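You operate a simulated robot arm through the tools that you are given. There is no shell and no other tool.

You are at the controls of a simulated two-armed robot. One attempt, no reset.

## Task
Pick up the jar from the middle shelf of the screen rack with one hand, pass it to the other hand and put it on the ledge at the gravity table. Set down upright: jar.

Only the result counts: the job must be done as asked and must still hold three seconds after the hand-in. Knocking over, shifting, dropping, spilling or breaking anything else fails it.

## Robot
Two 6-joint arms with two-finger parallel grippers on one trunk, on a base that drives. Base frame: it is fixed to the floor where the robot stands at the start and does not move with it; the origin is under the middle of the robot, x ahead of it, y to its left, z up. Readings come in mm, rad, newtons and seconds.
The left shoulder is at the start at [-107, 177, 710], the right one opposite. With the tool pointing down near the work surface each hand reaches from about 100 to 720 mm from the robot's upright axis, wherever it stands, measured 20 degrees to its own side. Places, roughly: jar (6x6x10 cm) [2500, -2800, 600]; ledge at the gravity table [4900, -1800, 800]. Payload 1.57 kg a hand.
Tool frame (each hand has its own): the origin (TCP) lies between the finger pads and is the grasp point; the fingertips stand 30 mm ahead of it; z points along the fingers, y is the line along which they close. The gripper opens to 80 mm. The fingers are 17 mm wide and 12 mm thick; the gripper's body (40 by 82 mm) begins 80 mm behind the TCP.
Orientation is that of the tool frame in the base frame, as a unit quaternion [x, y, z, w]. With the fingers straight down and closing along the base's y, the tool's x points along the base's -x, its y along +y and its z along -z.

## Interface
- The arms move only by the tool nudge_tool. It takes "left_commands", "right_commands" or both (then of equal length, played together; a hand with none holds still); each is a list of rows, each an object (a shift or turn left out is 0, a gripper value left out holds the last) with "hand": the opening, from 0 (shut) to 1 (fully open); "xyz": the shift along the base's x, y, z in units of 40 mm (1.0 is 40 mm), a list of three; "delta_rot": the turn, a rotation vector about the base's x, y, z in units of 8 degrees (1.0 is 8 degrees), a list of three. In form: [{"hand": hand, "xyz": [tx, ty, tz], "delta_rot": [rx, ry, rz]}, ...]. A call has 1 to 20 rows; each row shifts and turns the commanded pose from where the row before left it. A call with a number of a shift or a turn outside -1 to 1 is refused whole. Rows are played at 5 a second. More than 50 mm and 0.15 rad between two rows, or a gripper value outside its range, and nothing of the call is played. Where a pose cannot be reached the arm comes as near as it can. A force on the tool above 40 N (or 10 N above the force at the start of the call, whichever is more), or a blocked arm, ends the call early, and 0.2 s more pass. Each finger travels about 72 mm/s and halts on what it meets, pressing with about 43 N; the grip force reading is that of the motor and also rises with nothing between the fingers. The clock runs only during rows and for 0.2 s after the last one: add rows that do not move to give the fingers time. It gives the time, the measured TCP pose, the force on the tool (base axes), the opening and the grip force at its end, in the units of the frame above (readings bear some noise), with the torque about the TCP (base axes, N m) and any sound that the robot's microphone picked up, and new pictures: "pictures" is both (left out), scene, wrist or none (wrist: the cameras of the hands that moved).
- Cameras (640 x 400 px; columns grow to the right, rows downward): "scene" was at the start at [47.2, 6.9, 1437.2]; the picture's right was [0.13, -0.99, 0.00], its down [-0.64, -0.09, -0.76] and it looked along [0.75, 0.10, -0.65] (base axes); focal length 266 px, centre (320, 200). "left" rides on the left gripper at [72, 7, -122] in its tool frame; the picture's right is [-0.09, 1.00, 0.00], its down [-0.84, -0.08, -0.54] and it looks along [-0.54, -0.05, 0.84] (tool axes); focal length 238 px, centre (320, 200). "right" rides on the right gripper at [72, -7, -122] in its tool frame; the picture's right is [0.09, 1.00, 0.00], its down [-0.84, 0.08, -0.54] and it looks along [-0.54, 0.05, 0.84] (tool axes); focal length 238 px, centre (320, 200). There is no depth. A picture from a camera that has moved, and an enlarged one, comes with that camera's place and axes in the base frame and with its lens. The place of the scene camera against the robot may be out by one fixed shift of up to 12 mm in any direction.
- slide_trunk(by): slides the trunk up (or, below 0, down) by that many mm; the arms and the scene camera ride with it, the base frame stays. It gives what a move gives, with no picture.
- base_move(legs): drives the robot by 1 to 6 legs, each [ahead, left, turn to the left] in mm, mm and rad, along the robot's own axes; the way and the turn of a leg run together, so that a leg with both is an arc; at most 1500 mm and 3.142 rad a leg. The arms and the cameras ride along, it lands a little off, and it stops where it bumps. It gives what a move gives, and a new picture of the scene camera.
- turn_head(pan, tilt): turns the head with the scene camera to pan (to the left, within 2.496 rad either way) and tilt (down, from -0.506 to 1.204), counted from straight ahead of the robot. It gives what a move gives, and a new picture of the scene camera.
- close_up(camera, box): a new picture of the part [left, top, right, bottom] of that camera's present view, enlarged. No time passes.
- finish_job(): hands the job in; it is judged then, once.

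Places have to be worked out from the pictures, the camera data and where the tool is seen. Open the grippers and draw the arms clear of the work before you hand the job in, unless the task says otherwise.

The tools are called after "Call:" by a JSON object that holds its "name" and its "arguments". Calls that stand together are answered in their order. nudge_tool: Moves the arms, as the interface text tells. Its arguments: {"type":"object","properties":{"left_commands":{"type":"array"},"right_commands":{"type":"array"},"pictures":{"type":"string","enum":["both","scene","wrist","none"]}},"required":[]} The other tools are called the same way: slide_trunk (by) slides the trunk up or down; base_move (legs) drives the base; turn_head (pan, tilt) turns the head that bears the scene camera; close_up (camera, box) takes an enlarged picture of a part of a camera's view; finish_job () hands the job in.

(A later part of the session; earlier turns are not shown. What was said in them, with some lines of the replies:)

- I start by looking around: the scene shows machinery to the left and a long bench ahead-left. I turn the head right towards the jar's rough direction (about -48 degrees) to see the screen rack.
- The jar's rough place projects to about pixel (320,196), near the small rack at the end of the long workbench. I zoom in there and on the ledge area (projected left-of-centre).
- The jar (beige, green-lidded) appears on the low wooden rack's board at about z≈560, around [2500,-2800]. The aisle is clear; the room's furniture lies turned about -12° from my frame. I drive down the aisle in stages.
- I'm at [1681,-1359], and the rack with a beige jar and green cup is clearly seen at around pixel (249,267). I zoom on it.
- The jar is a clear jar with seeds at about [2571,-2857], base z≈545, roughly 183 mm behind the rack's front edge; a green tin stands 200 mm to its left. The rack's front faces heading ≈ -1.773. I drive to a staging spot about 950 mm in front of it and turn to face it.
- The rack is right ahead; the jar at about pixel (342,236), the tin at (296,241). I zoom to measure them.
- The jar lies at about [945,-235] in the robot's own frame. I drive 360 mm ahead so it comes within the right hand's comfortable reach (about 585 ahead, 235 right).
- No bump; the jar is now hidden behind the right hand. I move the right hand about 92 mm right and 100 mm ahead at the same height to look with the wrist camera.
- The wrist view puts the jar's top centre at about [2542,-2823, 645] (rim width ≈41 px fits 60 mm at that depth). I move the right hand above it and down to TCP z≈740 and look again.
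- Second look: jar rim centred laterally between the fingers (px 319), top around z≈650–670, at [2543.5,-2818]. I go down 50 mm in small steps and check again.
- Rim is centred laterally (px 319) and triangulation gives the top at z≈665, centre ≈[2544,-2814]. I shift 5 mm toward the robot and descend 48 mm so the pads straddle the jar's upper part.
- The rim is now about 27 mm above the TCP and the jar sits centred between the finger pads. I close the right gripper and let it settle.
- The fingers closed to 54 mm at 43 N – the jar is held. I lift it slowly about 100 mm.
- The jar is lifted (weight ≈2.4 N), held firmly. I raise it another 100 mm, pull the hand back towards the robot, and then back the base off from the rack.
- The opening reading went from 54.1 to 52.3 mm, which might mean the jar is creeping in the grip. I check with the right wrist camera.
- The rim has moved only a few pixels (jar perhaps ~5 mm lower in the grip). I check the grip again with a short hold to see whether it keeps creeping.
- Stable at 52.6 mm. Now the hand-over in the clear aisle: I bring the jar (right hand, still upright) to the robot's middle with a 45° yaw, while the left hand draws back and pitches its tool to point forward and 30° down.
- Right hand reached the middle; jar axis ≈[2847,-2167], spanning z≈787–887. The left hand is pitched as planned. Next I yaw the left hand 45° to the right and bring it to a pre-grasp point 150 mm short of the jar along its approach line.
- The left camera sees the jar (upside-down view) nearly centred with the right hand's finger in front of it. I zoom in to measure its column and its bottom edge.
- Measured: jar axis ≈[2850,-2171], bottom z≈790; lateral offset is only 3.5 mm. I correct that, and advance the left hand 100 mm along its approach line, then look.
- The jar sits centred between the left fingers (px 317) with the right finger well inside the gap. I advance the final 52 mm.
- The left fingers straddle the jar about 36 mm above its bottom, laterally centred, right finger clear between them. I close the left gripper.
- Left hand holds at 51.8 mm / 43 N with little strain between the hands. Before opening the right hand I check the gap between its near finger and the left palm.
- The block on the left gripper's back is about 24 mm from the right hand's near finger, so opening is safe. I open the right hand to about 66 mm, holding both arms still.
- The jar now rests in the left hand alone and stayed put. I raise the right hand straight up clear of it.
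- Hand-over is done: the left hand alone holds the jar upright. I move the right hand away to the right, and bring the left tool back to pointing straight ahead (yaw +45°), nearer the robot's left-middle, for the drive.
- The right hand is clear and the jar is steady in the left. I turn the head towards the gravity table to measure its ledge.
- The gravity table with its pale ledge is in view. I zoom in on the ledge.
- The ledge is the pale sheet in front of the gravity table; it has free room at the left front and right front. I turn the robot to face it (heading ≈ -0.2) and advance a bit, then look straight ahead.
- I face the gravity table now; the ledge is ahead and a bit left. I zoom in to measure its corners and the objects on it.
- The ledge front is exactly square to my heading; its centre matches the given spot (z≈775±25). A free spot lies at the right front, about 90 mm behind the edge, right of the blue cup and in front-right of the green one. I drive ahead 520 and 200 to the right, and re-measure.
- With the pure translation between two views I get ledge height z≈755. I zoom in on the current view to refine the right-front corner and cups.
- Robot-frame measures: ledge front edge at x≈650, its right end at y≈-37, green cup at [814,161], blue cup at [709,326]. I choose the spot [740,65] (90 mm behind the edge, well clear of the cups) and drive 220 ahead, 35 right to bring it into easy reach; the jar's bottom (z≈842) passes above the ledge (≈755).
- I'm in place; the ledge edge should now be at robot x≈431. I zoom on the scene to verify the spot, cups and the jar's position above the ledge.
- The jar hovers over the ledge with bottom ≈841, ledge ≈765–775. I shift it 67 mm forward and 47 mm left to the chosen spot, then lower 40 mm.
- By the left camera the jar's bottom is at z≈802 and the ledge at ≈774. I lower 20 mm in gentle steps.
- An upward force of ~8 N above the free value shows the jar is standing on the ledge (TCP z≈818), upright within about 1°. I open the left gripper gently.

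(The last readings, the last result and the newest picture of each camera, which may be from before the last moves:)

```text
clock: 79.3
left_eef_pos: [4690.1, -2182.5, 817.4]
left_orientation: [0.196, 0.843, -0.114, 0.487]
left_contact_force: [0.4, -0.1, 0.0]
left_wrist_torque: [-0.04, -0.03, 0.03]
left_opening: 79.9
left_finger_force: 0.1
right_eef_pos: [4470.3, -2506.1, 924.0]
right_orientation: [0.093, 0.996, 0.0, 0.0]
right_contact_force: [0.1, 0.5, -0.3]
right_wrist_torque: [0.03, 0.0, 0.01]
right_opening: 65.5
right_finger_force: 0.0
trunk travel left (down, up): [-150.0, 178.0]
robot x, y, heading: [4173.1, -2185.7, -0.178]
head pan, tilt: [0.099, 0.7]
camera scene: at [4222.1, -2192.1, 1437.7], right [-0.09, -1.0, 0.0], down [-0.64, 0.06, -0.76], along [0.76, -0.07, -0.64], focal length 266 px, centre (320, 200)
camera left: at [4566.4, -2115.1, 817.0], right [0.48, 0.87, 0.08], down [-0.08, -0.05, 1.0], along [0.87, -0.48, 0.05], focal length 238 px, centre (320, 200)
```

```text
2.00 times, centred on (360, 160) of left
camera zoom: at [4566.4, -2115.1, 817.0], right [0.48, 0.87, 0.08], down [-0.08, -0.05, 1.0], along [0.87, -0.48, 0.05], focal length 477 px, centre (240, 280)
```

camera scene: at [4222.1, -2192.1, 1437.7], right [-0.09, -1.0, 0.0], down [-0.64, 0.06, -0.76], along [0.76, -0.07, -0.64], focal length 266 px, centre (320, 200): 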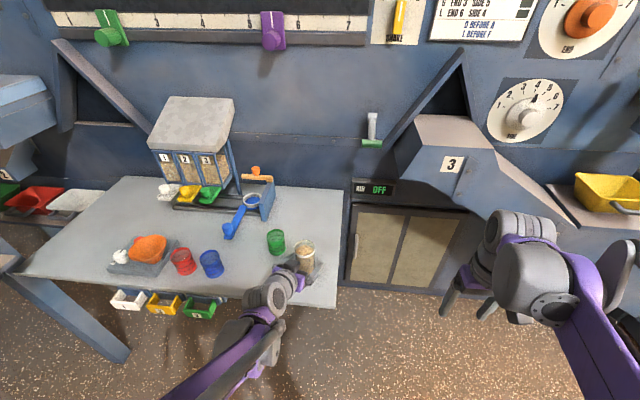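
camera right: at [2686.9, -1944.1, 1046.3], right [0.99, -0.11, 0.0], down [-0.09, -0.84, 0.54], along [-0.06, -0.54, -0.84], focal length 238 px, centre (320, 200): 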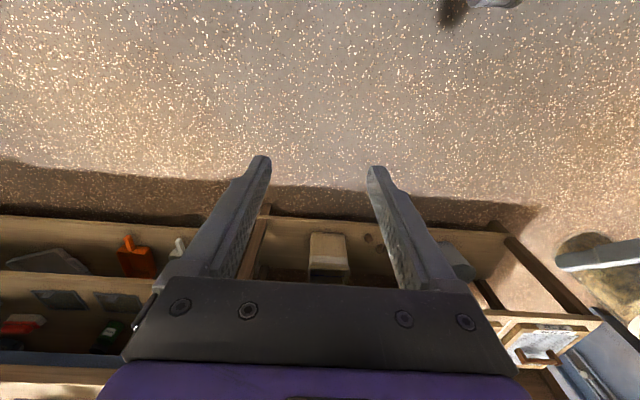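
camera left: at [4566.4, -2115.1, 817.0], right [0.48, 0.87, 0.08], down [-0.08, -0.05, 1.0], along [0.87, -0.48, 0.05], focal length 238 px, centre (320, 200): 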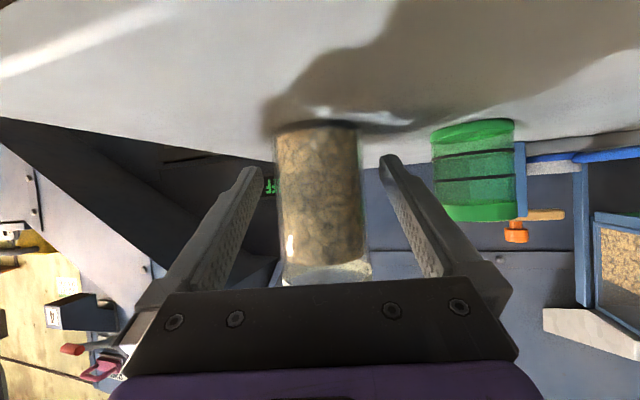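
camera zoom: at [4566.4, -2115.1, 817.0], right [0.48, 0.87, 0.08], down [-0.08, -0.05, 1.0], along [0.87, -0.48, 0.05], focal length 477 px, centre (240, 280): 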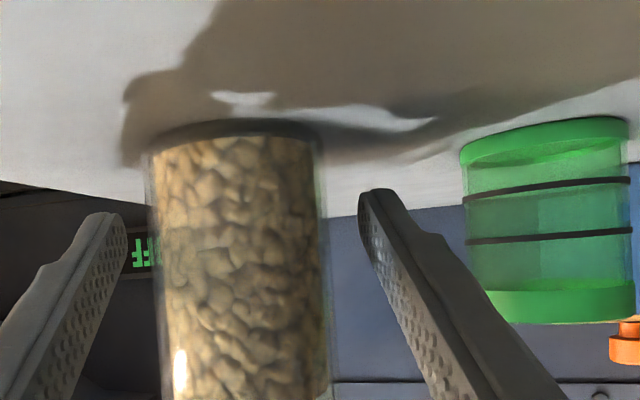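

The jar stands free and upright, centred between the open fingers. I withdraw the left hand straight back along its own axis.

Call:
{"name": "nudge_tool", "arguments": {"left_commands": [{"hand": 1, "xyz": [-0.155, 0.077, 0.1]}, {"xyz": [-0.232, 0.116, 0.15]}, {"xyz": [-0.387, 0.193, 0.25]}, {"xyz": [-0.464, 0.231, 0.3]}, {"xyz": [-0.464, 0.231, 0.3]}, {"xyz": [-0.464, 0.231, 0.3]}, {"xyz": [-0.464, 0.231, 0.3]}, {"xyz": [-0.464, 0.231, 0.3]}, {}], "pictures": "both"}}

Call:
{"name": "close_up", "arguments": {"camera": "scene", "box": [190, 200, 366, 310]}}

```text
clock: 81.3
left_eef_pos: [4566.6, -2121.6, 896.7]
left_orientation: [0.195, 0.844, -0.113, 0.487]
left_contact_force: [0.2, -0.1, -0.4]
left_wrist_torque: [-0.01, 0.01, 0.01]
left_opening: 80.0
left_finger_force: 0.1
right_eef_pos: [4469.7, -2506.9, 924.2]
right_orientation: [0.093, 0.996, 0.0, 0.0]
right_contact_force: [-0.1, 0.9, 0.7]
right_wrist_torque: [-0.01, 0.03, 0.0]
right_opening: 65.7
right_finger_force: 0.0
trunk travel left (down, up): [-150.0, 178.0]
robot x, y, heading: [4172.1, -2186.3, -0.19]
head pan, tilt: [0.099, 0.7]
camera scene: at [4222.6, -2192.2, 1437.7], right [-0.09, -1.0, 0.0], down [-0.64, 0.06, -0.76], along [0.76, -0.07, -0.64], focal length 266 px, centre (320, 200)
camera left: at [4442.3, -2053.8, 897.3], right [0.48, 0.87, 0.08], down [-0.08, -0.05, 1.0], along [0.87, -0.48, 0.05], focal length 238 px, centre (320, 200)
```

scene: 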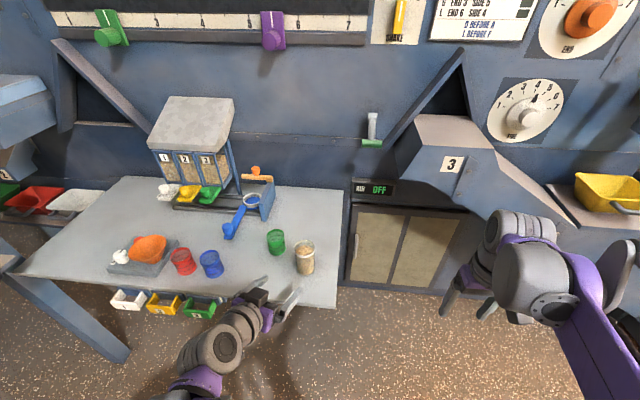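
left: 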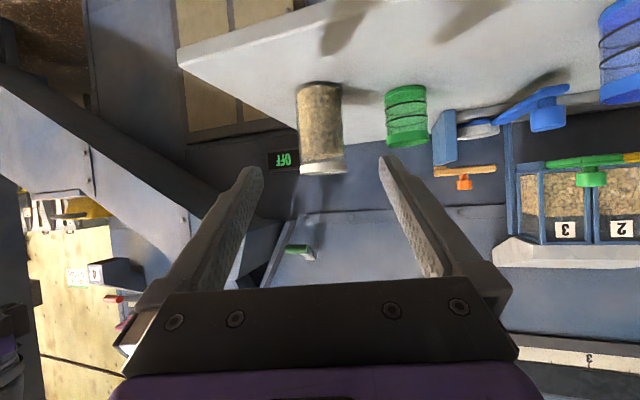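

```text
3.64 times, centred on (278, 255) of scene
camera zoom: at [4222.6, -2192.2, 1437.7], right [-0.09, -1.0, 0.0], down [-0.64, 0.06, -0.76], along [0.76, -0.07, -0.64], focal length 966 px, centre (473, 0)
```

zoom: 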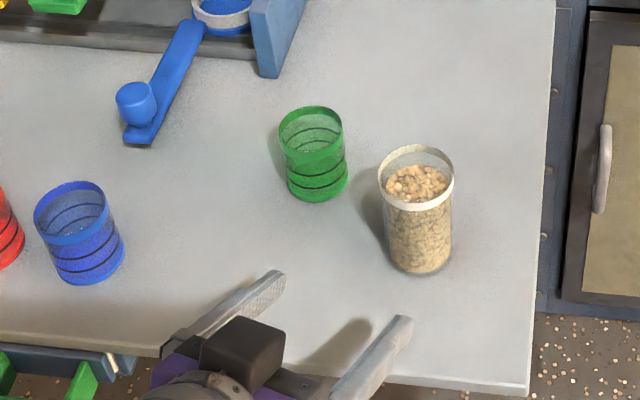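

The jar stands upright on the ledge, well away from the cups and edges; nothing else has moved. I back the robot straight away to clear the arms from the work.

Call:
{"name": "base_move", "arguments": {"legs": [[-350, 0, 0]]}}

Call:
{"name": "close_up", "arguments": {"camera": "scene", "box": [160, 130, 384, 270]}}

```text
clock: 83.6
left_eef_pos: [4217.4, -2054.6, 897.8]
left_orientation: [0.196, 0.844, -0.114, 0.487]
left_contact_force: [0.3, 0.9, -0.1]
left_wrist_torque: [0.02, 0.02, 0.0]
left_opening: 79.9
left_finger_force: 0.1
right_eef_pos: [4122.6, -2439.2, 925.3]
right_orientation: [0.093, 0.996, 0.001, 0.0]
right_contact_force: [-0.2, 0.3, -0.4]
right_wrist_torque: [0.01, -0.04, 0.02]
right_opening: 65.6
right_finger_force: 0.1
trunk travel left (down, up): [-150.0, 178.0]
robot x, y, heading: [3825.5, -2119.6, -0.185]
head pan, tilt: [0.099, 0.7]
camera scene: at [3873.1, -2126.2, 1437.7], right [-0.09, -1.0, 0.0], down [-0.64, 0.06, -0.77], along [0.76, -0.07, -0.64], focal length 266 px, centre (320, 200)
```

scene: 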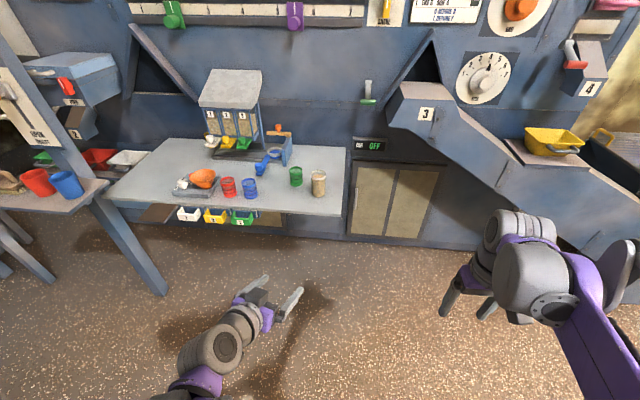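

```text
2.86 times, centred on (272, 200) of scene
camera zoom: at [3873.1, -2126.2, 1437.7], right [-0.09, -1.0, 0.0], down [-0.64, 0.06, -0.77], along [0.76, -0.07, -0.64], focal length 759 px, centre (457, 200)
```

zoom: 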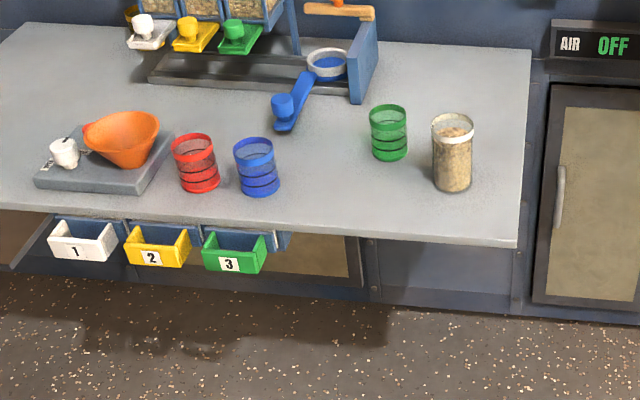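

The jar stands upright on the ledge with everything else undisturbed, and the arms are clear. I open the right gripper fully as a last tidy-up.

Call:
{"name": "nudge_tool", "arguments": {"right_commands": [{"hand": 1.0}, {}, {}], "left_commands": [{"hand": 1.0}, {}, {}], "pictures": "scene"}}

```text
clock: 84.4
left_eef_pos: [4218.7, -2054.5, 897.5]
left_orientation: [0.196, 0.844, -0.114, 0.487]
left_contact_force: [-0.3, -0.2, 0.4]
left_wrist_torque: [0.0, -0.02, -0.02]
left_opening: 80.0
left_finger_force: 0.0
right_eef_pos: [4122.1, -2439.6, 923.7]
right_orientation: [0.093, 0.996, 0.001, 0.0]
right_contact_force: [-0.5, 0.0, 0.0]
right_wrist_torque: [0.02, -0.03, -0.04]
right_opening: 79.9
right_finger_force: 0.0
trunk travel left (down, up): [-150.0, 178.0]
robot x, y, heading: [3822.7, -2121.8, -0.189]
head pan, tilt: [0.099, 0.7]
camera scene: at [3873.7, -2126.3, 1437.7], right [-0.09, -1.0, 0.0], down [-0.64, 0.06, -0.76], along [0.76, -0.07, -0.64], focal length 266 px, centre (320, 200)
```

scene: 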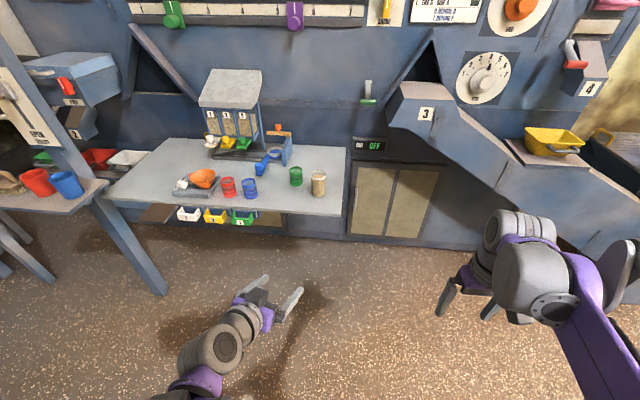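

Both grippers are open, both arms are clear, and the jar stands steadily on the ledge. I hand the job in.

Call:
{"name": "finish_job", "arguments": {}}

```text
The job is handed in.
```

The jar is standing upright on the ledge at the gravity table, and I have handed the job in; no verdict has come back yet.

- **Pick-up:** the right hand took it from the middle shelf of the screen rack.
- **Hand-over:** it passed to the left hand in the clear aisle, without tipping.
- **Placement:** it stands about 90 mm behind the ledge's front edge, clear of the cups and the right-hand end.

In the last pictures nothing else on the rack or the ledge looked moved. Both grippers were open and the robot was about 350 mm back from its placing position.
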